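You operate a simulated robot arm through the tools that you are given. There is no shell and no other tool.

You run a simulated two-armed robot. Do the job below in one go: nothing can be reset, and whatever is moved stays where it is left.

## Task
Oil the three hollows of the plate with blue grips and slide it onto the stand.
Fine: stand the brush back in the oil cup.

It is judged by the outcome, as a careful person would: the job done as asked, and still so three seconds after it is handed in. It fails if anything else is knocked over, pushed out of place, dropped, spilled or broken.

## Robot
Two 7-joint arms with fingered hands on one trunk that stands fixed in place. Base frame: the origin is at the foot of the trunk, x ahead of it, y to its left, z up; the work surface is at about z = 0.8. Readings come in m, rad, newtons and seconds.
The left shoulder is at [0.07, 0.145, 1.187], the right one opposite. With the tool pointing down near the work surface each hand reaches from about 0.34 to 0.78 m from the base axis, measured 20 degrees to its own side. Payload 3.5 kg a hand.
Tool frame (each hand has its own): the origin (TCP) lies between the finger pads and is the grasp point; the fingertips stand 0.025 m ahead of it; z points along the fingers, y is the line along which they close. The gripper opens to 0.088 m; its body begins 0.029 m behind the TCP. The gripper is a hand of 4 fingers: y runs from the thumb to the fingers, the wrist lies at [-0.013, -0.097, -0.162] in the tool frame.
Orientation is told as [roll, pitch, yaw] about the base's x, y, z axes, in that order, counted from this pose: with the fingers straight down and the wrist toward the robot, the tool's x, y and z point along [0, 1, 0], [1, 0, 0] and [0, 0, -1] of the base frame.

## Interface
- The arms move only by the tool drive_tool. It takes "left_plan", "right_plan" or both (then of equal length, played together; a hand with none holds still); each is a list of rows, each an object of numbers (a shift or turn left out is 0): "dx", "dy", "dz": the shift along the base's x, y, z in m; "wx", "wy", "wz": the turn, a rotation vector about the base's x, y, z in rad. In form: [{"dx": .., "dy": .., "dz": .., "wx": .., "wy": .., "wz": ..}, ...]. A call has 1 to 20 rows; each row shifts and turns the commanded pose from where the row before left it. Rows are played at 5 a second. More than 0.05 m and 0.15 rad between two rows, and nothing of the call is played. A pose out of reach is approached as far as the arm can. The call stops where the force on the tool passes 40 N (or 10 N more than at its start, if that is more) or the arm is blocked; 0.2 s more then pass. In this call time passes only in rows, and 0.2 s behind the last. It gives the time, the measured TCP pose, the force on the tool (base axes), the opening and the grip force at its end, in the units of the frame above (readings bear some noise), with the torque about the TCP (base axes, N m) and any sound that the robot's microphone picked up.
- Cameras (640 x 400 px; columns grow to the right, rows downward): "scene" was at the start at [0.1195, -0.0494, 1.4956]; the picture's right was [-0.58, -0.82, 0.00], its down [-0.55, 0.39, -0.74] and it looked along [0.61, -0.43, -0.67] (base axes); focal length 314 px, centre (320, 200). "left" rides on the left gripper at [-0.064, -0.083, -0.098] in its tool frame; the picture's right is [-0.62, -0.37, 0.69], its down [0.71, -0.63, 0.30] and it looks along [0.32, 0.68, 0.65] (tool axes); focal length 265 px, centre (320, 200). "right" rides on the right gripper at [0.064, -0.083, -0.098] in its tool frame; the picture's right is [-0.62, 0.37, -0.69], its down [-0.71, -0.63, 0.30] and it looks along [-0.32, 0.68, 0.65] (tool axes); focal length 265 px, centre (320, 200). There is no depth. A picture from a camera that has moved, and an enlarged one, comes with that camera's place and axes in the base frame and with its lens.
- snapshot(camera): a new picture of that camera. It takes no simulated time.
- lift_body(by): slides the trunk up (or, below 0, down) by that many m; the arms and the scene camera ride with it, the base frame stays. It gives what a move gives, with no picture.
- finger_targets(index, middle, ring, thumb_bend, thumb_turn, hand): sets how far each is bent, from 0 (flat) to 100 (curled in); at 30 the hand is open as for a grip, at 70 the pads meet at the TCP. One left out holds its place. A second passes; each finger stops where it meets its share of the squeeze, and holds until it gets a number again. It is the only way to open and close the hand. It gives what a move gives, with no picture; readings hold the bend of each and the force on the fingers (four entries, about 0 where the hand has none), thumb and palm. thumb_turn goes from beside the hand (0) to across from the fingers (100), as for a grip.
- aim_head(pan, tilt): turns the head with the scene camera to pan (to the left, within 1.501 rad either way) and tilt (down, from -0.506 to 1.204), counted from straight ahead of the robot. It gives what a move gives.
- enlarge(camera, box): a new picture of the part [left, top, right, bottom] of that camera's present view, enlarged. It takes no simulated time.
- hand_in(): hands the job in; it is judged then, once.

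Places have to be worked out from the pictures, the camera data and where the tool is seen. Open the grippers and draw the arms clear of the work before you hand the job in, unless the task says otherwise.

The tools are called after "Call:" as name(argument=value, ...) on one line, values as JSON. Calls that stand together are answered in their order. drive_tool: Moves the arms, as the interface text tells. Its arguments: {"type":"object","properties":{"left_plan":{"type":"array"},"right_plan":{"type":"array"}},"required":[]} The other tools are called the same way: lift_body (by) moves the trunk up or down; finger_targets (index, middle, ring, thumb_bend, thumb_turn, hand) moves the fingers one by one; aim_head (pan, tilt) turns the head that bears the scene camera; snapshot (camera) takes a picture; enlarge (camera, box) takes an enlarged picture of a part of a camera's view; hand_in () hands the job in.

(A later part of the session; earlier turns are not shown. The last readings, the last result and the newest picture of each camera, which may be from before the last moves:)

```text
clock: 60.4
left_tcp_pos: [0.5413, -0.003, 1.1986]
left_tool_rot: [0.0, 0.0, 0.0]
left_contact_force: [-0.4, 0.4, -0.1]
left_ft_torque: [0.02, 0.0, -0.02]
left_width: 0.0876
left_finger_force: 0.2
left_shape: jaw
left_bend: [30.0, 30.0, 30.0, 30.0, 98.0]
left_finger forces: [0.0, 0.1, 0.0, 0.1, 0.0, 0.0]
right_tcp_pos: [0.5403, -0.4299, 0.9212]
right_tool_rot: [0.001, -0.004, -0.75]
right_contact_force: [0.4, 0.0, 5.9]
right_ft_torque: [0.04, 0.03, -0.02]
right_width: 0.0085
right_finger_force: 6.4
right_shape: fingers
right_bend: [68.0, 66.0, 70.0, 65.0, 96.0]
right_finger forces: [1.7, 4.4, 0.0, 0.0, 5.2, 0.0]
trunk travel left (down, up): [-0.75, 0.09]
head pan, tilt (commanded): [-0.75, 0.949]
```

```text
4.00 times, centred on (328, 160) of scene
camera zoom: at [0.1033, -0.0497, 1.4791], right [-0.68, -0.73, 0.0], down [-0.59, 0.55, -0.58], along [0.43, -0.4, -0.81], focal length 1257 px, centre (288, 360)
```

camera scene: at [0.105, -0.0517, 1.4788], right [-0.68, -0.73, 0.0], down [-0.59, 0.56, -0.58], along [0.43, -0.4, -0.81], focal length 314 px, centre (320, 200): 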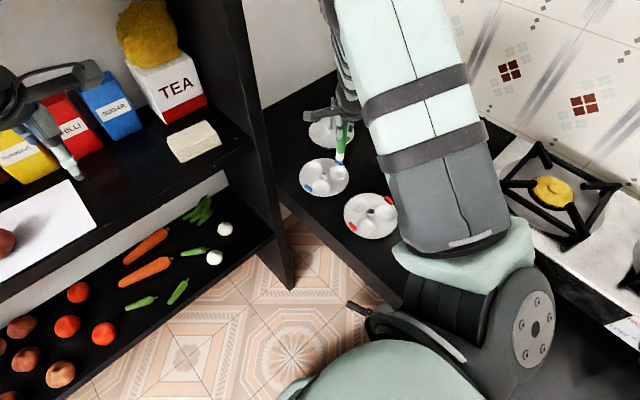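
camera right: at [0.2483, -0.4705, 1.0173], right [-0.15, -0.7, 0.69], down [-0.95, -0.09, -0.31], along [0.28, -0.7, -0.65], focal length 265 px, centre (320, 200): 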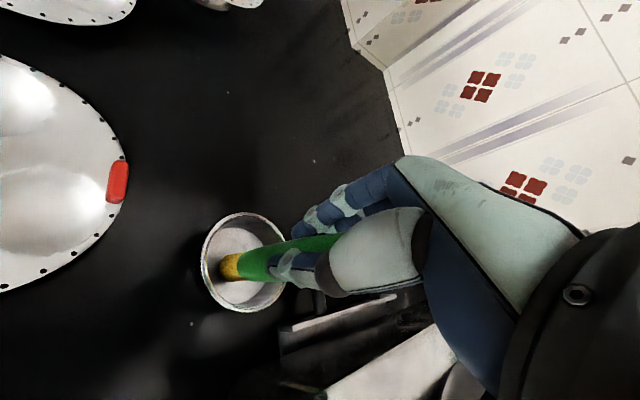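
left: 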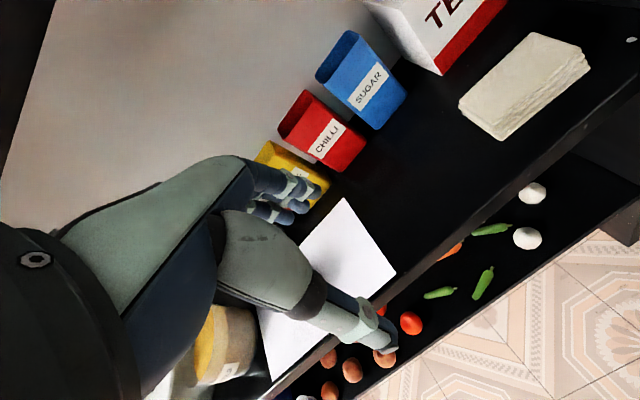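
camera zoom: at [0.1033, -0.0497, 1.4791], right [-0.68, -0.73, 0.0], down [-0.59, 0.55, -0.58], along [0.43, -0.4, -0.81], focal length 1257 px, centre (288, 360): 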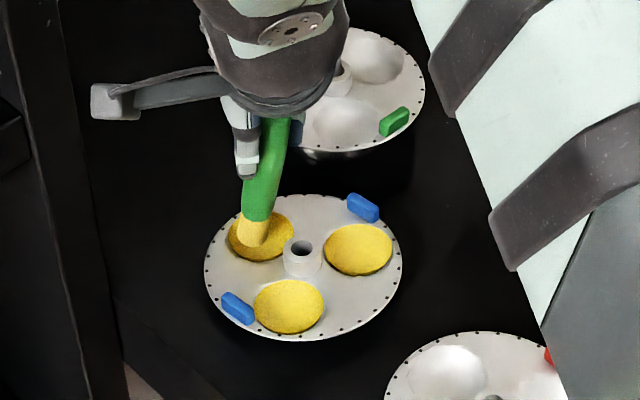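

All three hollows are now yellow. I lift the brush clear and take it back over the cup.

Call:
drive_tool(right_plan=[{"dz": 0.02}, {"dz": 0.04}, {"dz": 0.04}, {"dx": -0.0392, "dy": -0.0207}, {"dx": -0.0392, "dy": -0.0207}, {"dx": -0.0392, "dy": -0.0207}, {"dx": -0.0392, "dy": -0.0207}, {"dx": -0.0392, "dy": -0.0207}, {"dx": -0.0392, "dy": -0.0207}, {"dx": -0.0392, "dy": -0.0207}])

Call:
snapshot(camera="right")

Call:
enlarge(camera="right", box=[130, 210, 350, 330])

Call:
enlarge(camera="scene", box=[390, 110, 486, 210])

```text
clock: 62.5
left_tcp_pos: [0.5401, -0.0042, 1.1983]
left_tool_rot: [0.001, -0.001, 0.0]
left_contact_force: [-0.1, 1.2, 0.3]
left_ft_torque: [0.02, -0.01, 0.0]
left_width: 0.0876
left_finger_force: 0.0
left_shape: jaw
left_bend: [30.0, 30.0, 30.0, 30.0, 98.0]
left_finger forces: [0.0, 0.0, 0.0, 0.0, 0.0, 0.0]
right_tcp_pos: [0.2646, -0.5754, 1.0208]
right_tool_rot: [0.003, 0.0, -0.75]
right_contact_force: [-0.4, 0.0, 0.3]
right_ft_torque: [0.0, 0.0, 0.03]
right_width: 0.0079
right_finger_force: 4.4
right_shape: fingers
right_bend: [68.0, 66.0, 70.0, 65.0, 96.0]
right_finger forces: [1.2, 3.5, 0.0, 0.0, 4.0, 0.0]
trunk travel left (down, up): [-0.75, 0.09]
head pan, tilt (commanded): [-0.75, 0.949]
```

```text
taken
camera right: at [0.2471, -0.4729, 1.1199], right [-0.15, -0.71, 0.69], down [-0.95, -0.09, -0.31], along [0.28, -0.7, -0.65], focal length 265 px, centre (320, 200)
```

right: 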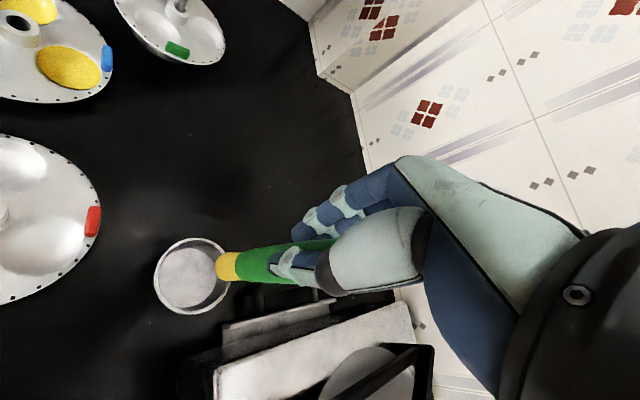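

```text
2.91 times, centred on (240, 270) of right
camera zoom: at [0.2471, -0.4729, 1.1199], right [-0.15, -0.71, 0.69], down [-0.95, -0.09, -0.31], along [0.28, -0.7, -0.65], focal length 772 px, centre (553, -4)
```

zoom: 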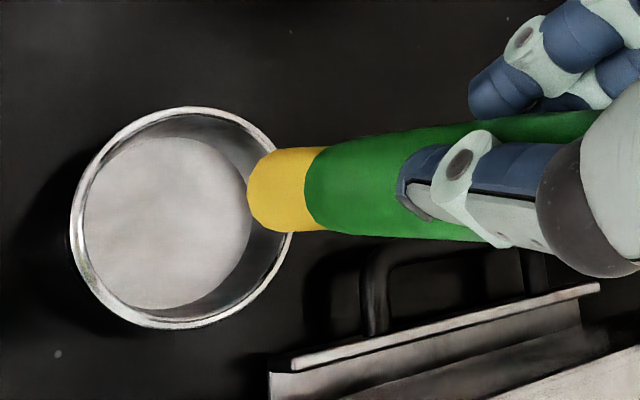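

```text
4.00 times, centred on (438, 160) of scene
camera zoom: at [0.1031, -0.052, 1.4789], right [-0.68, -0.73, 0.0], down [-0.59, 0.56, -0.58], along [0.43, -0.4, -0.81], focal length 1257 px, centre (-152, 360)
```

zoom: 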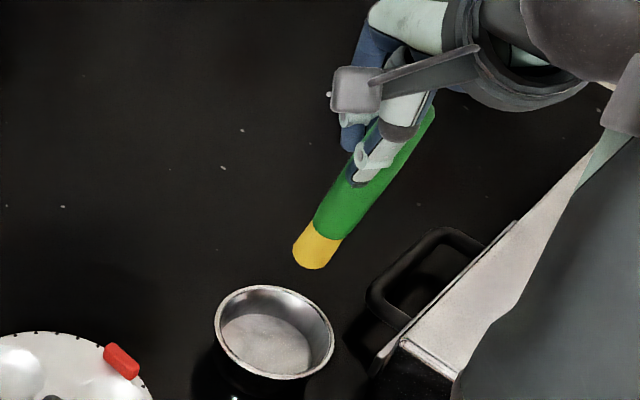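

The brush has pivoted in the grip: comparing with the projected vertical, its top leans about 8° toward (-x,-y). I tilt the hand by about that much the other way so the brush hangs upright before standing it down.

Call:
drive_tool(right_plan=[{"wx": -0.027, "wy": 0.043}, {"wx": -0.027, "wy": 0.043}, {"wx": -0.026, "wy": 0.043}, {}])

Call:
enlarge(camera="right", box=[130, 210, 350, 330])

Call:
enlarge(camera="scene", box=[390, 110, 486, 210])

```text
clock: 63.5
left_tcp_pos: [0.5414, -0.0036, 1.197]
left_tool_rot: [-0.001, -0.001, 0.0]
left_contact_force: [-0.1, 0.3, 0.2]
left_ft_torque: [-0.01, -0.04, 0.01]
left_width: 0.0878
left_finger_force: 0.0
left_shape: jaw
left_bend: [30.0, 30.0, 30.0, 30.0, 98.0]
left_finger forces: [0.0, 0.1, 0.0, 0.0, 0.0, 0.0]
right_tcp_pos: [0.2638, -0.5754, 1.0213]
right_tool_rot: [-0.146, 0.04, -0.755]
right_contact_force: [-0.5, -0.3, 0.0]
right_ft_torque: [0.0, 0.01, -0.02]
right_width: 0.0079
right_finger_force: 4.7
right_shape: fingers
right_bend: [68.0, 66.0, 70.0, 65.0, 96.0]
right_finger forces: [1.2, 3.4, 0.1, 0.0, 4.1, 0.1]
trunk travel left (down, up): [-0.75, 0.09]
head pan, tilt (commanded): [-0.75, 0.949]
```

```text
2.91 times, centred on (240, 270) of right
camera zoom: at [0.2604, -0.4649, 1.1118], right [-0.06, -0.65, 0.76], down [-0.98, -0.11, -0.17], along [0.2, -0.75, -0.63], focal length 772 px, centre (553, -4)
```

zoom: 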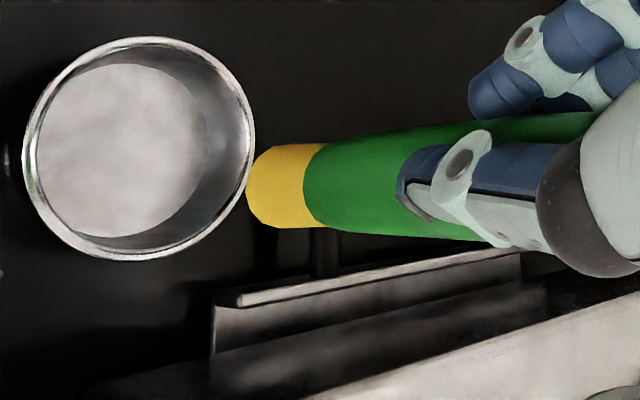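

```text
4.00 times, centred on (438, 160) of scene
camera zoom: at [0.1043, -0.051, 1.4788], right [-0.68, -0.73, 0.0], down [-0.59, 0.55, -0.58], along [0.43, -0.4, -0.81], focal length 1257 px, centre (-152, 360)
```

zoom: 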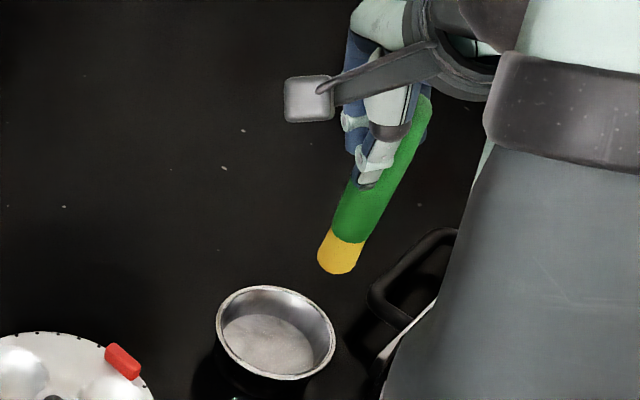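

The brush is now within a few degrees of upright, with its tip at about (0.258,-0.580), roughly 1 cm off the cup's centre (0.268,-0.574). I shift over and lower it partway into the cup.

Call:
drive_tool(right_plan=[{"dx": 0.005, "dy": 0.003}, {"dx": 0.005, "dy": 0.003}, {"dz": -0.02}, {"dz": -0.02}, {"dz": -0.015}])

Call:
enlarge(camera="right", box=[130, 180, 370, 330])

Call:
enlarge(camera="scene", box=[390, 120, 486, 220])

```text
clock: 64.8
left_tcp_pos: [0.5414, -0.0032, 1.1973]
left_tool_rot: [-0.002, 0.0, -0.002]
left_contact_force: [-0.4, 0.5, 0.3]
left_ft_torque: [-0.03, 0.02, 0.0]
left_width: 0.0877
left_finger_force: 0.0
left_shape: jaw
left_bend: [30.0, 30.0, 30.0, 30.0, 98.0]
left_finger forces: [0.0, 0.0, 0.0, 0.0, 0.0, 0.1]
right_tcp_pos: [0.2743, -0.57, 0.9664]
right_tool_rot: [-0.148, 0.04, -0.753]
right_contact_force: [-0.7, -0.1, -0.9]
right_ft_torque: [0.01, -0.03, -0.04]
right_width: 0.0079
right_finger_force: 4.4
right_shape: fingers
right_bend: [68.0, 66.0, 70.0, 65.0, 96.0]
right_finger forces: [1.2, 3.3, 0.1, 0.0, 3.9, 0.0]
trunk travel left (down, up): [-0.75, 0.09]
head pan, tilt (commanded): [-0.75, 0.949]
```

```text
2.67 times, centred on (250, 255) of right
camera zoom: at [0.2697, -0.4583, 1.0575], right [-0.06, -0.65, 0.76], down [-0.98, -0.11, -0.17], along [0.2, -0.75, -0.63], focal length 708 px, centre (507, 53)
```

zoom: 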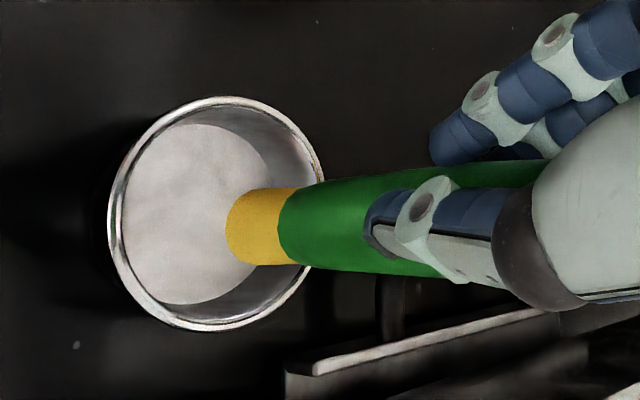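

```text
4.00 times, centred on (438, 170) of scene
camera zoom: at [0.1048, -0.0511, 1.4788], right [-0.68, -0.73, 0.0], down [-0.59, 0.55, -0.58], along [0.43, -0.4, -0.81], focal length 1257 px, centre (-152, 320)
```

zoom: 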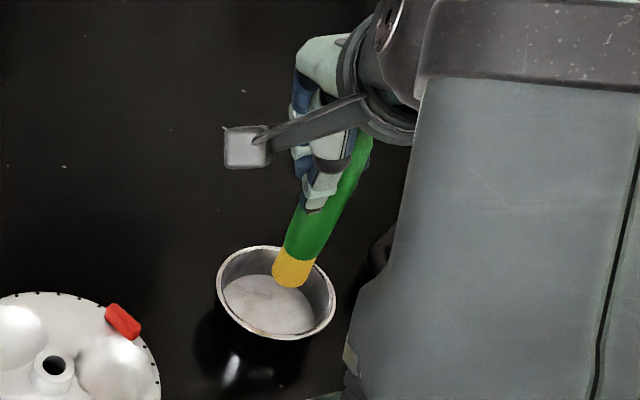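

The lean is now only about 3° toward +y. I correct 0.04 rad, re-centre, and lower to just above the cup's floor.

Call:
drive_tool(right_plan=[{"wx": 0.02, "dx": 0.001, "dy": -0.003}, {"wx": 0.02, "dx": 0.001, "dy": -0.002}, {"dz": -0.02}, {"dz": -0.015}])

Call:
enlarge(camera="right", box=[150, 180, 390, 330])

Call:
enlarge(camera="scene", box=[390, 120, 486, 220])

```text
clock: 65.8
left_tcp_pos: [0.5424, -0.0039, 1.1969]
left_tool_rot: [0.0, 0.0, -0.002]
left_contact_force: [0.0, -0.2, 0.5]
left_ft_torque: [0.0, 0.02, 0.0]
left_width: 0.0875
left_finger_force: 0.1
left_shape: jaw
left_bend: [30.0, 30.0, 30.0, 30.0, 98.0]
left_finger forces: [0.1, 0.0, 0.0, 0.0, 0.1, 0.1]
right_tcp_pos: [0.278, -0.5754, 0.9303]
right_tool_rot: [-0.117, 0.069, -0.754]
right_contact_force: [-0.2, 0.2, 0.8]
right_ft_torque: [-0.01, -0.01, 0.02]
right_width: 0.0078
right_finger_force: 3.7
right_shape: fingers
right_bend: [68.0, 66.0, 70.0, 65.0, 96.0]
right_finger forces: [1.2, 3.4, 0.0, 0.1, 4.1, 0.1]
trunk travel left (down, up): [-0.75, 0.09]
head pan, tilt (commanded): [-0.75, 0.949]
```

```text
2.67 times, centred on (270, 255) of right
camera zoom: at [0.2732, -0.4679, 1.0261], right [-0.06, -0.68, 0.73], down [-0.98, -0.1, -0.18], along [0.2, -0.73, -0.66], focal length 708 px, centre (453, 53)
```

zoom: 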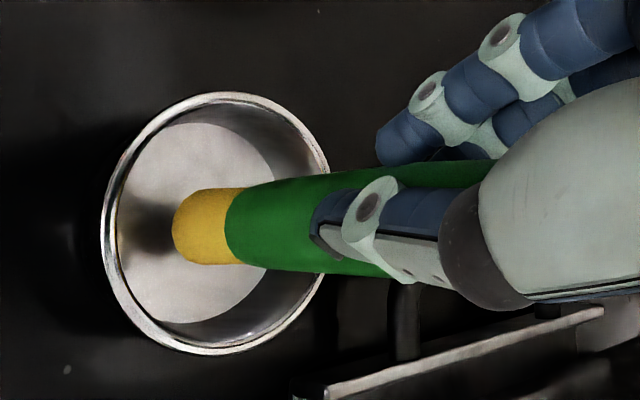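

```text
4.00 times, centred on (438, 170) of scene
camera zoom: at [0.105, -0.0517, 1.4788], right [-0.68, -0.73, 0.0], down [-0.59, 0.56, -0.58], along [0.43, -0.4, -0.81], focal length 1257 px, centre (-152, 320)
```

zoom: 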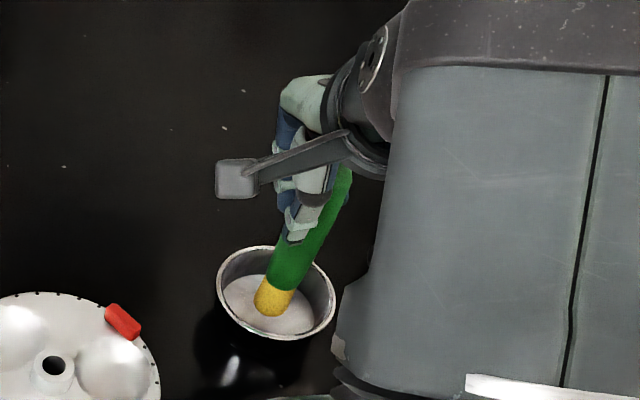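

The tip is over the cup's middle, close to the floor. I lower in small steps to contact.

Call:
drive_tool(right_plan=[{"dz": -0.003}, {"dz": -0.003}, {"dz": -0.002}])

```text
clock: 66.5
left_tcp_pos: [0.5416, -0.0027, 1.1973]
left_tool_rot: [-0.001, 0.001, 0.001]
left_contact_force: [0.0, -0.3, -0.1]
left_ft_torque: [-0.01, -0.02, 0.0]
left_width: 0.0877
left_finger_force: 0.0
left_shape: jaw
left_bend: [30.0, 30.0, 30.0, 30.0, 98.0]
left_finger forces: [0.1, 0.0, 0.0, 0.0, 0.0, 0.0]
right_tcp_pos: [0.2772, -0.5744, 0.9237]
right_tool_rot: [-0.117, 0.068, -0.752]
right_contact_force: [-0.1, -0.9, -0.8]
right_ft_torque: [0.0, -0.04, -0.02]
right_width: 0.0078
right_finger_force: 4.3
right_shape: fingers
right_bend: [68.0, 66.0, 70.0, 65.0, 96.0]
right_finger forces: [1.2, 3.4, 0.0, 0.0, 4.0, 0.0]
trunk travel left (down, up): [-0.75, 0.09]
head pan, tilt (commanded): [-0.75, 0.949]
```

Call:
drive_tool(right_plan=[{"dz": -0.0015}, {"dz": -0.0015}])

```text
clock: 67.2
left_tcp_pos: [0.5418, -0.0039, 1.1974]
left_tool_rot: [-0.001, -0.001, 0.0]
left_contact_force: [-0.2, 0.2, -0.2]
left_ft_torque: [0.0, -0.01, -0.02]
left_width: 0.0875
left_finger_force: 0.0
left_shape: jaw
left_bend: [30.0, 30.0, 30.0, 30.0, 98.0]
left_finger forces: [0.0, 0.0, 0.0, 0.0, 0.1, 0.0]
right_tcp_pos: [0.2773, -0.5738, 0.9189]
right_tool_rot: [-0.118, 0.064, -0.751]
right_contact_force: [-0.2, 0.2, -0.2]
right_ft_torque: [0.0, -0.01, -0.01]
right_width: 0.0077
right_finger_force: 4.0
right_shape: fingers
right_bend: [68.0, 66.0, 70.0, 65.0, 96.0]
right_finger forces: [1.2, 3.4, 0.0, 0.0, 4.0, 0.0]
trunk travel left (down, up): [-0.75, 0.09]
head pan, tilt (commanded): [-0.75, 0.949]
```

Call:
drive_tool(right_plan=[{"dz": -0.0015}, {"dz": -0.0015}])

Call:
enlarge(camera="right", box=[150, 180, 390, 330])

Call:
enlarge(camera="scene", box=[390, 120, 486, 220])

```text
clock: 67.8
left_tcp_pos: [0.5427, -0.0025, 1.1994]
left_tool_rot: [-0.001, 0.0, -0.001]
left_contact_force: [0.2, 0.1, -0.6]
left_ft_torque: [0.02, 0.02, -0.01]
left_width: 0.0875
left_finger_force: 0.0
left_shape: jaw
left_bend: [30.0, 30.0, 30.0, 30.0, 98.0]
left_finger forces: [0.0, 0.0, 0.0, 0.1, 0.0, 0.0]
right_tcp_pos: [0.2766, -0.5734, 0.9171]
right_tool_rot: [-0.118, 0.068, -0.753]
right_contact_force: [0.9, 0.3, 3.9]
right_ft_torque: [0.01, 0.02, 0.01]
right_width: 0.0076
right_finger_force: 5.1
right_shape: fingers
right_bend: [68.0, 66.0, 70.0, 65.0, 96.0]
right_finger forces: [1.2, 3.7, 0.0, 0.0, 4.6, 0.1]
trunk travel left (down, up): [-0.75, 0.09]
head pan, tilt (commanded): [-0.75, 0.949]
```

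```text
2.67 times, centred on (270, 255) of right
camera zoom: at [0.2722, -0.4664, 1.0128], right [-0.06, -0.68, 0.73], down [-0.98, -0.11, -0.18], along [0.2, -0.73, -0.65], focal length 708 px, centre (453, 53)
```

zoom: 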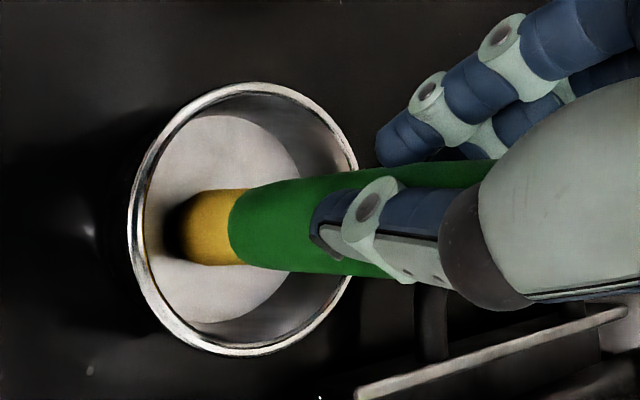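

```text
4.00 times, centred on (438, 170) of scene
camera zoom: at [0.1043, -0.0498, 1.479], right [-0.68, -0.73, 0.0], down [-0.59, 0.55, -0.58], along [0.43, -0.4, -0.81], focal length 1257 px, centre (-152, 320)
```

zoom: 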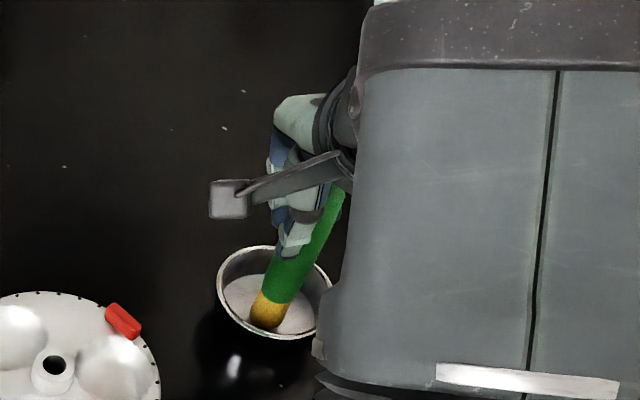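

The brush now matches the projected vertical in both views and presses with 3.9 N on the cup's floor. I relieve a little and open the fingers slightly.

Call:
drive_tool(right_plan=[{"dz": 0.001}])

Call:
finger_targets(hand="right", index=60, middle=60, ring=60, thumb_bend=58)

Call:
enlarge(camera="right", box=[150, 180, 390, 330])

Call:
enlarge(camera="scene", box=[390, 120, 486, 220])

```text
clock: 68.2
left_tcp_pos: [0.5416, -0.0028, 1.1974]
left_tool_rot: [-0.001, -0.001, 0.003]
left_contact_force: [0.1, -0.6, 0.2]
left_ft_torque: [0.05, -0.02, -0.02]
left_width: 0.0877
left_finger_force: 0.0
left_shape: jaw
left_bend: [30.0, 30.0, 30.0, 30.0, 98.0]
left_finger forces: [0.1, 0.0, 0.0, 0.1, 0.1, 0.0]
right_tcp_pos: [0.2774, -0.5742, 0.9178]
right_tool_rot: [-0.115, 0.067, -0.75]
right_contact_force: [-0.8, 0.5, 1.3]
right_ft_torque: [-0.01, -0.04, 0.02]
right_width: 0.0075
right_finger_force: 5.0
right_shape: fingers
right_bend: [68.0, 66.0, 70.0, 65.0, 96.0]
right_finger forces: [1.3, 3.7, 0.1, 0.0, 4.5, 0.0]
trunk travel left (down, up): [-0.75, 0.09]
head pan, tilt (commanded): [-0.75, 0.949]
```

```text
clock: 69.2
left_tcp_pos: [0.5413, -0.0037, 1.1981]
left_tool_rot: [0.0, 0.002, -0.001]
left_contact_force: [0.2, 0.1, -0.2]
left_ft_torque: [-0.02, -0.01, -0.03]
left_width: 0.0876
left_finger_force: 0.1
left_shape: jaw
left_bend: [30.0, 30.0, 30.0, 30.0, 98.0]
left_finger forces: [0.0, 0.1, 0.1, 0.0, 0.0, 0.0]
right_tcp_pos: [0.2769, -0.574, 0.9167]
right_tool_rot: [-0.117, 0.066, -0.751]
right_contact_force: [-0.6, 0.2, 0.1]
right_ft_torque: [-0.01, 0.01, 0.01]
right_width: 0.0224
right_finger_force: 0.0
right_shape: fingers
right_bend: [60.0, 60.0, 60.0, 57.0, 97.0]
right_finger forces: [0.0, 0.0, 0.0, 0.0, 0.1, 0.1]
trunk travel left (down, up): [-0.75, 0.09]
head pan, tilt (commanded): [-0.75, 0.949]
```

```text
2.67 times, centred on (270, 255) of right
camera zoom: at [0.2725, -0.4669, 1.0134], right [-0.06, -0.68, 0.73], down [-0.98, -0.11, -0.18], along [0.2, -0.73, -0.66], focal length 708 px, centre (453, 53)
```

zoom: 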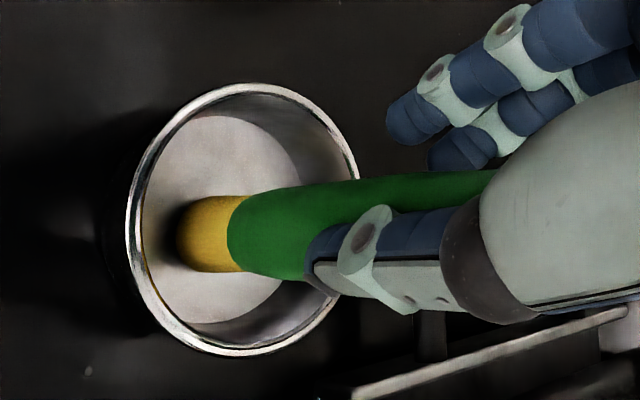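

```text
4.00 times, centred on (438, 170) of scene
camera zoom: at [0.1045, -0.051, 1.4788], right [-0.68, -0.73, 0.0], down [-0.59, 0.55, -0.58], along [0.43, -0.4, -0.81], focal length 1257 px, centre (-152, 320)
```

zoom: 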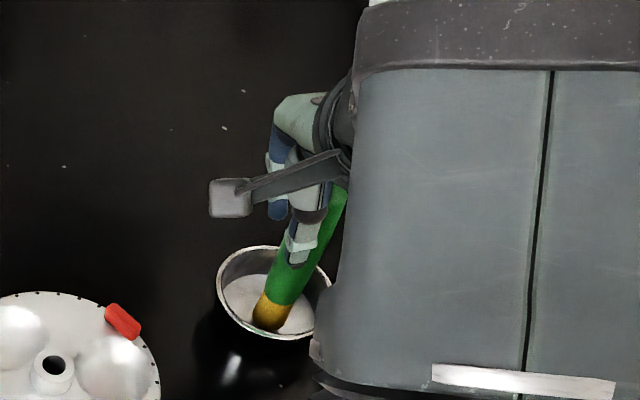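

The grip is off and the brush still stands upright in the cup. I open the hand fully.

Call:
finger_targets(hand="right", index=30, middle=30, ring=30, thumb_bend=30)

Call:
enlarge(camera="right", box=[150, 180, 390, 330])

Call:
enlarge(camera="scene", box=[390, 120, 486, 220])

```text
clock: 70.2
left_tcp_pos: [0.542, -0.0032, 1.197]
left_tool_rot: [0.001, -0.001, 0.0]
left_contact_force: [0.0, 0.4, -0.1]
left_ft_torque: [0.0, 0.02, 0.0]
left_width: 0.0875
left_finger_force: 0.0
left_shape: jaw
left_bend: [30.0, 30.0, 30.0, 30.0, 98.0]
left_finger forces: [0.1, 0.0, 0.0, 0.1, 0.1, 0.0]
right_tcp_pos: [0.277, -0.5741, 0.9183]
right_tool_rot: [-0.117, 0.067, -0.753]
right_contact_force: [-0.1, 1.0, 0.3]
right_ft_torque: [-0.02, 0.01, -0.02]
right_width: 0.0846
right_finger_force: 0.0
right_shape: fingers
right_bend: [30.0, 30.0, 30.0, 30.0, 97.0]
right_finger forces: [0.1, 0.1, 0.0, 0.1, 0.1, 0.0]
trunk travel left (down, up): [-0.75, 0.09]
head pan, tilt (commanded): [-0.75, 0.949]
```

```text
2.67 times, centred on (270, 255) of right
camera zoom: at [0.2725, -0.4669, 1.0134], right [-0.06, -0.68, 0.73], down [-0.98, -0.11, -0.18], along [0.2, -0.73, -0.66], focal length 708 px, centre (453, 53)
```

zoom: 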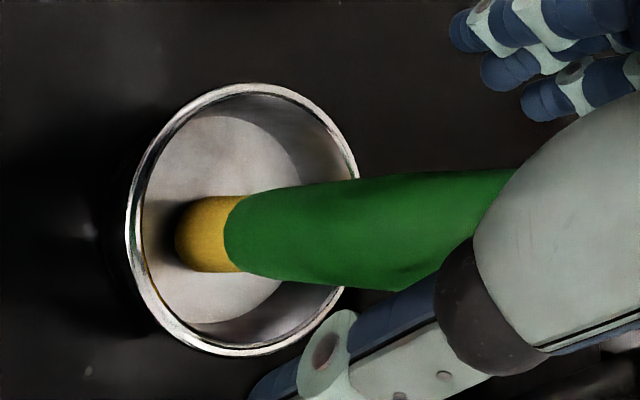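

```text
4.00 times, centred on (438, 170) of scene
camera zoom: at [0.1045, -0.0509, 1.4788], right [-0.68, -0.73, 0.0], down [-0.59, 0.55, -0.58], along [0.43, -0.4, -0.81], focal length 1257 px, centre (-152, 320)
```

zoom: 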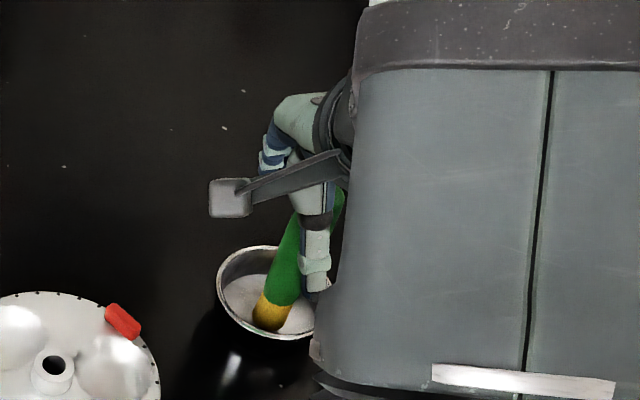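

The brush stands free inside the open hand. I withdraw straight up and look.

Call:
drive_tool(right_plan=[{"dz": 0.015}, {"dz": 0.02}, {"dz": 0.025}, {"dz": 0.03}, {"dz": 0.03}])

Call:
snapshot(camera="right")

Call:
enlarge(camera="scene", box=[390, 120, 486, 220])

```text
clock: 71.3
left_tcp_pos: [0.5415, -0.0024, 1.1977]
left_tool_rot: [0.001, 0.001, 0.001]
left_contact_force: [0.0, 0.1, -0.6]
left_ft_torque: [-0.03, -0.01, 0.01]
left_width: 0.0876
left_finger_force: 0.1
left_shape: jaw
left_bend: [30.0, 30.0, 30.0, 30.0, 98.0]
left_finger forces: [0.1, 0.1, 0.1, 0.0, 0.0, 0.1]
right_tcp_pos: [0.2772, -0.572, 1.0374]
right_tool_rot: [-0.117, 0.066, -0.753]
right_contact_force: [0.4, 0.5, 0.1]
right_ft_torque: [0.01, 0.01, -0.02]
right_width: 0.0842
right_finger_force: 0.1
right_shape: fingers
right_bend: [30.0, 30.0, 30.0, 30.0, 97.0]
right_finger forces: [0.0, 0.1, 0.1, 0.0, 0.0, 0.0]
trunk travel left (down, up): [-0.75, 0.09]
head pan, tilt (commanded): [-0.75, 0.949]
```

```text
taken
camera right: at [0.2722, -0.4657, 1.1339], right [-0.06, -0.68, 0.73], down [-0.98, -0.11, -0.18], along [0.2, -0.73, -0.66], focal length 265 px, centre (320, 200)
```

right: 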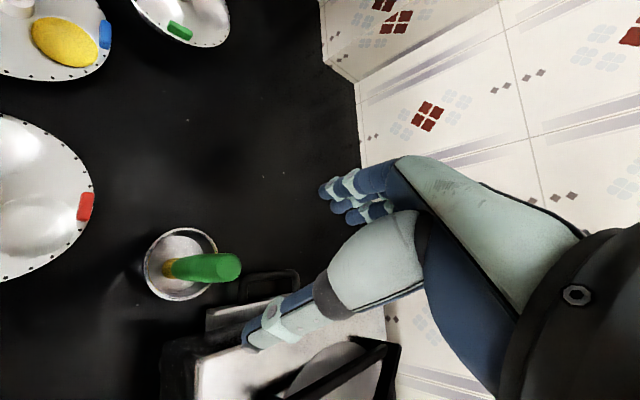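

```text
4.00 times, centred on (438, 170) of scene
camera zoom: at [0.1038, -0.0495, 1.4789], right [-0.68, -0.73, 0.0], down [-0.59, 0.55, -0.58], along [0.43, -0.4, -0.81], focal length 1257 px, centre (-152, 320)
```

zoom: 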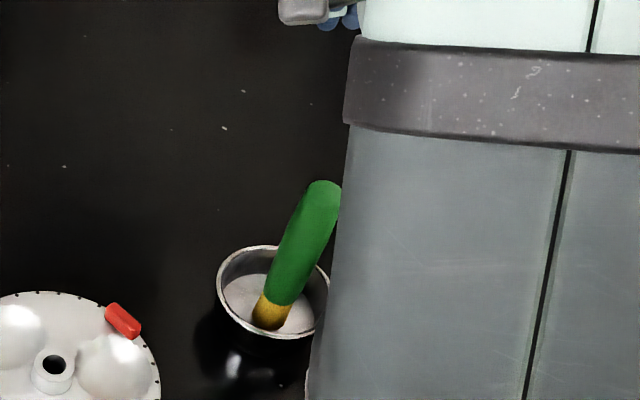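

The brush stands upright in the cup by itself. Now for the plate: I level the hand and move it to where its camera sees both the blue plate and the post.

Call:
drive_tool(right_plan=[{"dz": 0.02, "wx": 0.02, "wy": -0.065}, {"dz": 0.01, "wx": 0.02, "wy": -0.064}, {"dx": 0.033, "dy": 0.026}, {"dx": 0.033, "dy": 0.026}, {"dx": 0.033, "dy": 0.026}, {"dx": 0.033, "dy": 0.026}, {"dx": 0.031, "dy": 0.026, "dz": -0.03}])

Call:
snapshot(camera="right")

Call:
snapshot(camera="scene")

```text
refused: row 7 steps farther than a row can; nothing moved
```

```text
taken
camera right: at [0.2722, -0.4657, 1.1339], right [-0.06, -0.68, 0.73], down [-0.98, -0.11, -0.18], along [0.2, -0.73, -0.66], focal length 265 px, centre (320, 200)
```

right: 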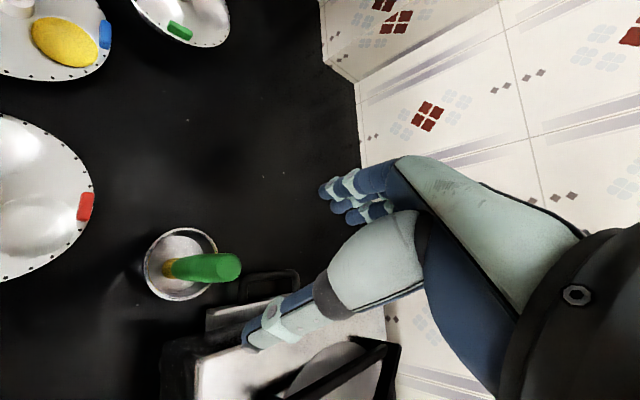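

```text
taken
camera scene: at [0.1038, -0.0495, 1.4789], right [-0.68, -0.73, 0.0], down [-0.59, 0.55, -0.58], along [0.43, -0.4, -0.81], focal length 314 px, centre (320, 200)
```

scene: 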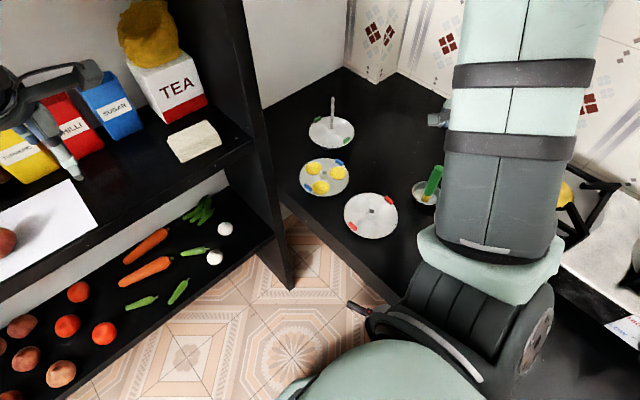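

The last row was too long, so nothing moved; I repeat it with shorter rows. The scene shows the brush upright and all three hollows yellow.

Call:
drive_tool(right_plan=[{"dz": 0.02, "wx": 0.02, "wy": -0.065}, {"dz": 0.01, "wx": 0.02, "wy": -0.064}, {"dx": 0.033, "dy": 0.026}, {"dx": 0.033, "dy": 0.026}, {"dx": 0.033, "dy": 0.026}, {"dx": 0.033, "dy": 0.026}, {"dx": 0.031, "dy": 0.026}, {"dz": -0.03}])

Call:
snapshot(camera="right")

Call:
snapshot(camera="scene")

```text
clock: 73.2
left_tcp_pos: [0.5428, -0.0049, 1.1981]
left_tool_rot: [0.001, -0.001, -0.002]
left_contact_force: [0.0, 0.2, 0.5]
left_ft_torque: [0.0, 0.01, 0.01]
left_width: 0.0879
left_finger_force: 0.1
left_shape: jaw
left_bend: [30.0, 30.0, 30.0, 30.0, 98.0]
left_finger forces: [0.0, 0.1, 0.0, 0.0, 0.0, 0.0]
right_tcp_pos: [0.442, -0.4445, 1.0365]
right_tool_rot: [0.001, 0.003, -0.749]
right_contact_force: [-0.2, 0.1, 0.3]
right_ft_torque: [-0.01, -0.03, -0.02]
right_width: 0.0842
right_finger_force: 0.1
right_shape: fingers
right_bend: [30.0, 30.0, 30.0, 30.0, 97.0]
right_finger forces: [0.0, 0.1, 0.1, 0.0, 0.1, 0.0]
trunk travel left (down, up): [-0.75, 0.09]
head pan, tilt (commanded): [-0.75, 0.949]
```

```text
taken
camera right: at [0.4252, -0.3405, 1.1351], right [-0.15, -0.71, 0.69], down [-0.95, -0.09, -0.3], along [0.28, -0.7, -0.66], focal length 265 px, centre (320, 200)
```

right: 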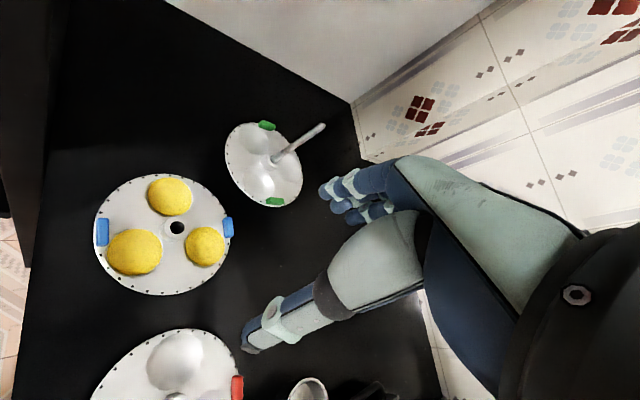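

```text
taken
camera scene: at [0.105, -0.0532, 1.4787], right [-0.68, -0.73, 0.0], down [-0.59, 0.56, -0.58], along [0.43, -0.4, -0.81], focal length 314 px, centre (320, 200)
```

scene: 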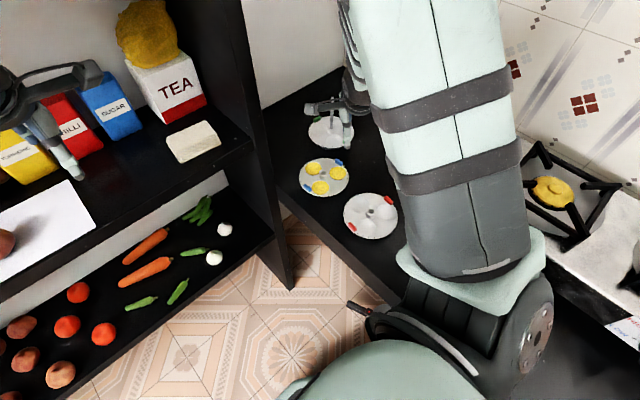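

Good view of everything. I enlarge the stand and the blue plate for measuring.

Call:
enlarge(camera="right", box=[210, 110, 340, 215])

Call:
enlarge(camera="right", box=[85, 165, 245, 305])

Call:
enlarge(camera="scene", box=[290, 90, 370, 200])

```text
3.81 times, centred on (275, 162) of right
camera zoom: at [0.4252, -0.3405, 1.1351], right [-0.15, -0.71, 0.69], down [-0.95, -0.09, -0.3], along [0.28, -0.7, -0.66], focal length 1011 px, centre (491, 343)
```

zoom: 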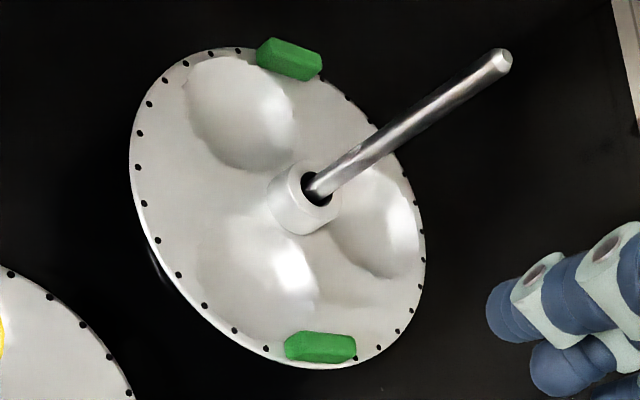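

```text
2.86 times, centred on (165, 235) of right
camera zoom: at [0.4252, -0.3405, 1.1351], right [-0.15, -0.71, 0.69], down [-0.95, -0.09, -0.3], along [0.28, -0.7, -0.66], focal length 758 px, centre (763, 100)
```

zoom: 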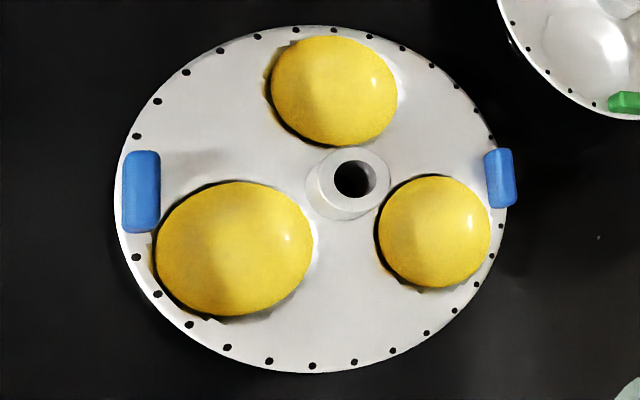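

```text
3.64 times, centred on (330, 145) of scene
camera zoom: at [0.105, -0.0532, 1.4787], right [-0.68, -0.73, 0.0], down [-0.59, 0.56, -0.58], along [0.43, -0.4, -0.81], focal length 1142 px, centre (284, 400)
```

zoom: 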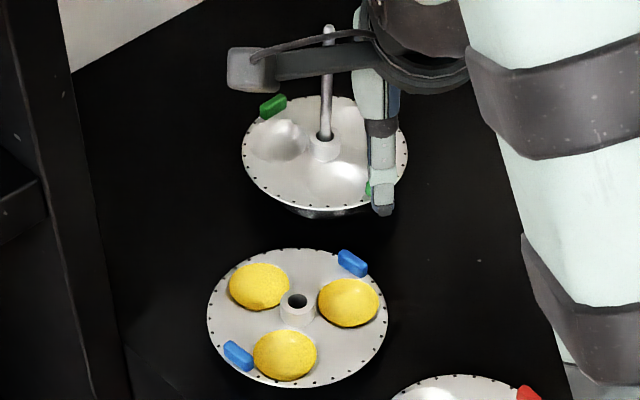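

Measured: post about (0.605,-0.565), top z ≈ 0.950, green hub top ≈ 0.851; blue hub about (0.499,-0.432) with its top near 0.843. To place the post precisely in hand coordinates, I bring the open hand above the post, well clear of its top.

Call:
drive_tool(right_plan=[{"dx": 0.0326, "dy": -0.0241}, {"dx": 0.0326, "dy": -0.0241}, {"dx": 0.0326, "dy": -0.0241}, {"dx": 0.0326, "dy": -0.0241}, {"dx": 0.0326, "dy": -0.0241}, {}])

Call:
snapshot(camera="right")

Call:
enlarge(camera="scene", box=[280, 40, 400, 160])

```text
clock: 74.5
left_tcp_pos: [0.5417, -0.001, 1.1981]
left_tool_rot: [0.0, -0.001, -0.001]
left_contact_force: [-1.0, 0.1, 0.4]
left_ft_torque: [-0.01, -0.01, 0.0]
left_width: 0.0879
left_finger_force: 0.0
left_shape: jaw
left_bend: [30.0, 30.0, 30.0, 30.0, 98.0]
left_finger forces: [0.0, 0.0, 0.0, 0.0, 0.0, 0.0]
right_tcp_pos: [0.6034, -0.5641, 1.0351]
right_tool_rot: [0.0, 0.0, -0.749]
right_contact_force: [-0.2, 0.8, 0.6]
right_ft_torque: [0.01, 0.0, -0.01]
right_width: 0.0846
right_finger_force: 0.1
right_shape: fingers
right_bend: [30.0, 30.0, 30.0, 30.0, 97.0]
right_finger forces: [0.0, 0.1, 0.1, 0.1, 0.0, 0.0]
trunk travel left (down, up): [-0.75, 0.09]
head pan, tilt (commanded): [-0.75, 0.949]
```

```text
taken
camera right: at [0.5869, -0.4605, 1.1347], right [-0.15, -0.71, 0.69], down [-0.95, -0.1, -0.3], along [0.28, -0.7, -0.65], focal length 265 px, centre (320, 200)
```

right: 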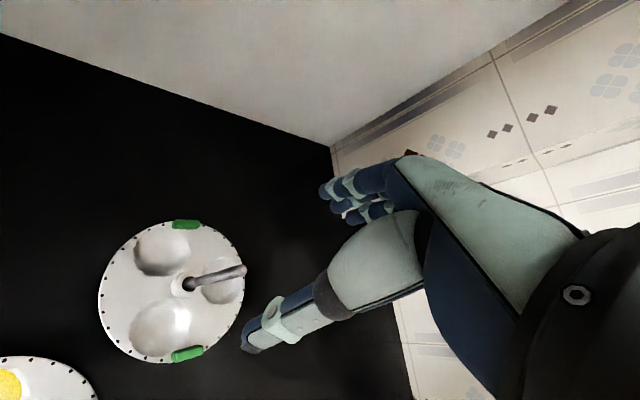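

```text
3.33 times, centred on (340, 100) of scene
camera zoom: at [0.1037, -0.0499, 1.479], right [-0.68, -0.73, 0.0], down [-0.59, 0.55, -0.58], along [0.43, -0.4, -0.81], focal length 1047 px, centre (253, 533)
```

zoom: 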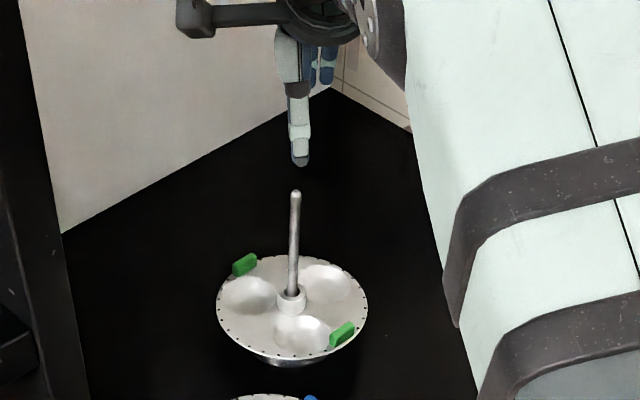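

The thumb sits just above the post top in the scene view. I enlarge the hand camera's view of the post for an exact offset.

Call:
enlarge(camera="right", box=[160, 235, 280, 310])

Call:
enlarge(camera="scene", box=[310, 80, 360, 140])

```text
5.33 times, centred on (220, 272) of right
camera zoom: at [0.5869, -0.4605, 1.1347], right [-0.15, -0.71, 0.69], down [-0.95, -0.1, -0.3], along [0.28, -0.7, -0.65], focal length 1416 px, centre (853, -187)
```

zoom: 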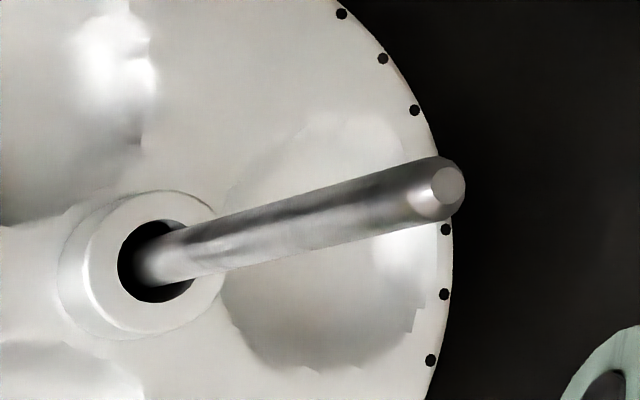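

```text
6.67 times, centred on (335, 110) of scene
camera zoom: at [0.1037, -0.0499, 1.479], right [-0.68, -0.73, 0.0], down [-0.59, 0.55, -0.58], along [0.43, -0.4, -0.81], focal length 2094 px, centre (220, 800)
```

zoom: 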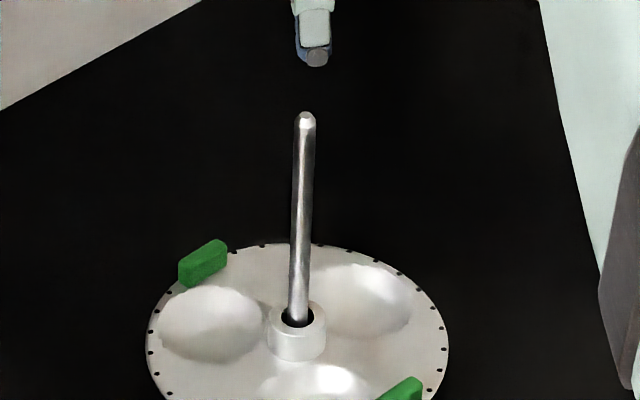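

Both cameras now agree: the post is at about (0.600,-0.560), i.e. 6 mm toward the thumb side of the tool axis at this pose, with its top at z ≈ 0.956. I move back over the blue plate's hub at the same height and orientation.

Call:
drive_tool(right_plan=[{"dx": -0.026, "dy": 0.033}, {"dx": -0.026, "dy": 0.033}, {"dx": -0.026, "dy": 0.033}, {"dx": -0.026, "dy": 0.033}, {"dz": -0.04}, {"dz": -0.03}])

Call:
snapshot(camera="right")

Call:
enlarge(camera="right", box=[120, 200, 300, 340])

Call:
enlarge(camera="scene", box=[290, 100, 390, 200])

```text
clock: 76.0
left_tcp_pos: [0.5439, -0.0044, 1.1969]
left_tool_rot: [0.001, 0.002, -0.002]
left_contact_force: [-0.1, 0.7, 0.3]
left_ft_torque: [0.0, -0.02, -0.03]
left_width: 0.0876
left_finger_force: 0.0
left_shape: jaw
left_bend: [30.0, 30.0, 30.0, 30.0, 98.0]
left_finger forces: [0.0, 0.1, 0.0, 0.0, 0.0, 0.0]
right_tcp_pos: [0.5016, -0.4348, 0.9671]
right_tool_rot: [-0.001, 0.0, -0.748]
right_contact_force: [0.3, 0.0, -0.1]
right_ft_torque: [-0.01, 0.02, 0.03]
right_width: 0.0842
right_finger_force: 0.1
right_shape: fingers
right_bend: [30.0, 30.0, 30.0, 30.0, 97.0]
right_finger forces: [0.0, 0.1, 0.0, 0.0, 0.1, 0.0]
trunk travel left (down, up): [-0.75, 0.09]
head pan, tilt (commanded): [-0.75, 0.949]
```

```text
taken
camera right: at [0.4841, -0.3318, 1.0663], right [-0.15, -0.71, 0.69], down [-0.95, -0.1, -0.3], along [0.28, -0.7, -0.65], focal length 265 px, centre (320, 200)
```

right: 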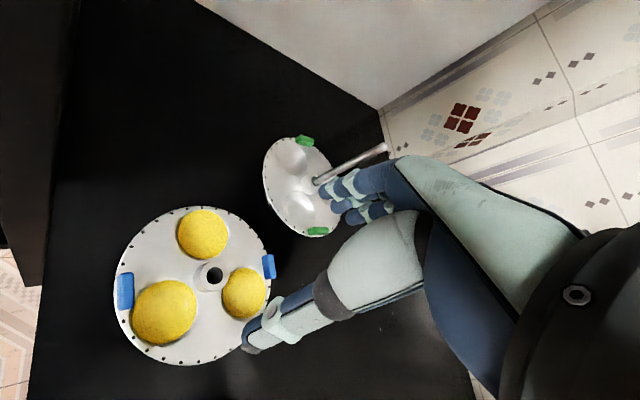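

```text
2.86 times, centred on (210, 270) of right
camera zoom: at [0.4841, -0.3318, 1.0663], right [-0.15, -0.71, 0.69], down [-0.95, -0.1, -0.3], along [0.28, -0.7, -0.65], focal length 758 px, centre (634, 0)
```

zoom: 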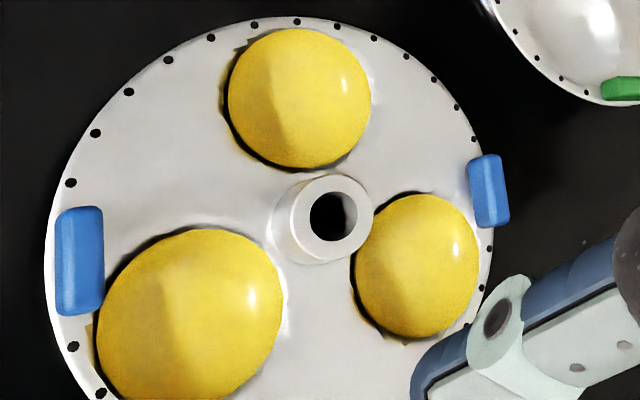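

```text
4.00 times, centred on (340, 150) of scene
camera zoom: at [0.1065, -0.0525, 1.4787], right [-0.68, -0.73, 0.0], down [-0.6, 0.56, -0.58], along [0.42, -0.4, -0.81], focal length 1257 px, centre (240, 400)
```

zoom: 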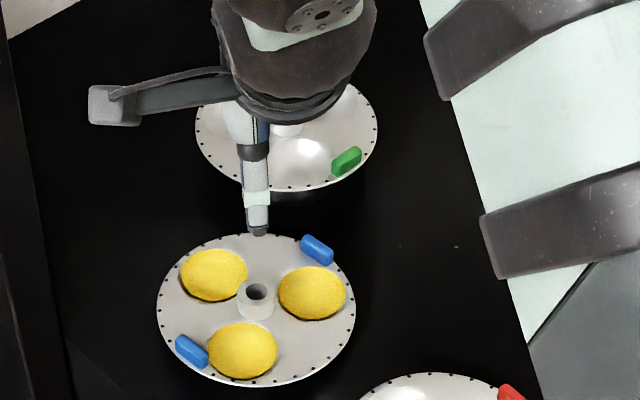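

The hub sits about 6 mm off the tool axis. I centre over it and descend so the fingertips stop a little above the plate surface.

Call:
drive_tool(right_plan=[{"dx": -0.003, "dy": 0.0055}, {"dz": -0.03}, {"dz": -0.03}, {"dz": -0.025}, {"dz": -0.018}])

Call:
snapshot(camera="right")

Call:
enlarge(camera="right", box=[200, 170, 400, 340])

Call:
enlarge(camera="scene", box=[290, 120, 370, 200])

```text
clock: 77.2
left_tcp_pos: [0.5422, -0.0035, 1.1973]
left_tool_rot: [0.003, -0.001, 0.0]
left_contact_force: [0.0, 0.6, 0.0]
left_ft_torque: [0.02, -0.02, 0.03]
left_width: 0.0872
left_finger_force: 0.0
left_shape: jaw
left_bend: [30.0, 30.0, 30.0, 30.0, 98.0]
left_finger forces: [0.1, 0.1, 0.0, 0.0, 0.0, 0.0]
right_tcp_pos: [0.4969, -0.4271, 0.8643]
right_tool_rot: [0.001, -0.001, -0.748]
right_contact_force: [-0.3, -0.2, 0.5]
right_ft_torque: [0.0, -0.01, 0.03]
right_width: 0.0842
right_finger_force: 0.1
right_shape: fingers
right_bend: [30.0, 30.0, 30.0, 30.0, 97.0]
right_finger forces: [0.0, 0.1, 0.1, 0.0, 0.0, 0.1]
trunk travel left (down, up): [-0.75, 0.09]
head pan, tilt (commanded): [-0.75, 0.949]
```

```text
taken
camera right: at [0.48, -0.3248, 0.9631], right [-0.15, -0.71, 0.69], down [-0.95, -0.1, -0.3], along [0.28, -0.7, -0.65], focal length 265 px, centre (320, 200)
```

right: 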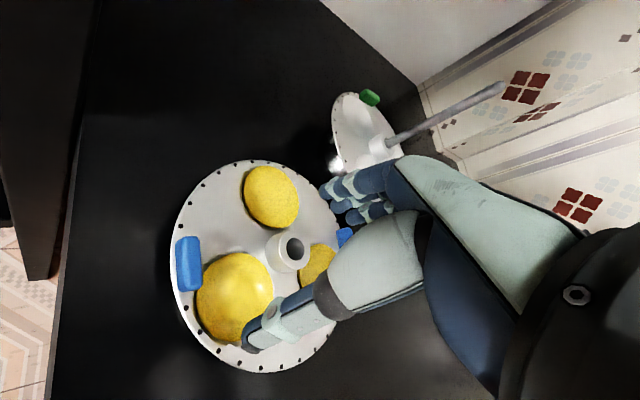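

```text
2.35 times, centred on (300, 255) of right
camera zoom: at [0.48, -0.3248, 0.9631], right [-0.15, -0.71, 0.69], down [-0.95, -0.1, -0.3], along [0.28, -0.7, -0.65], focal length 624 px, centre (367, 71)
```

zoom: 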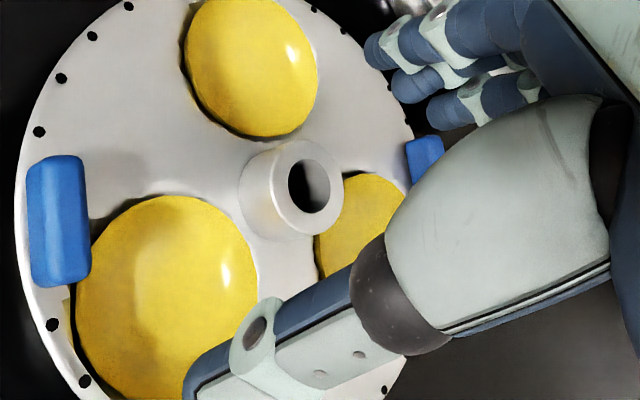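

```text
5.00 times, centred on (330, 160) of scene
camera zoom: at [0.1054, -0.0515, 1.4788], right [-0.68, -0.73, 0.0], down [-0.59, 0.56, -0.58], along [0.42, -0.4, -0.81], focal length 1571 px, centre (270, 400)
```

zoom: 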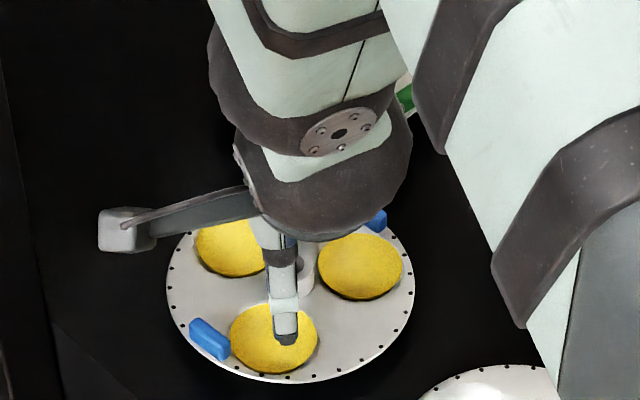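

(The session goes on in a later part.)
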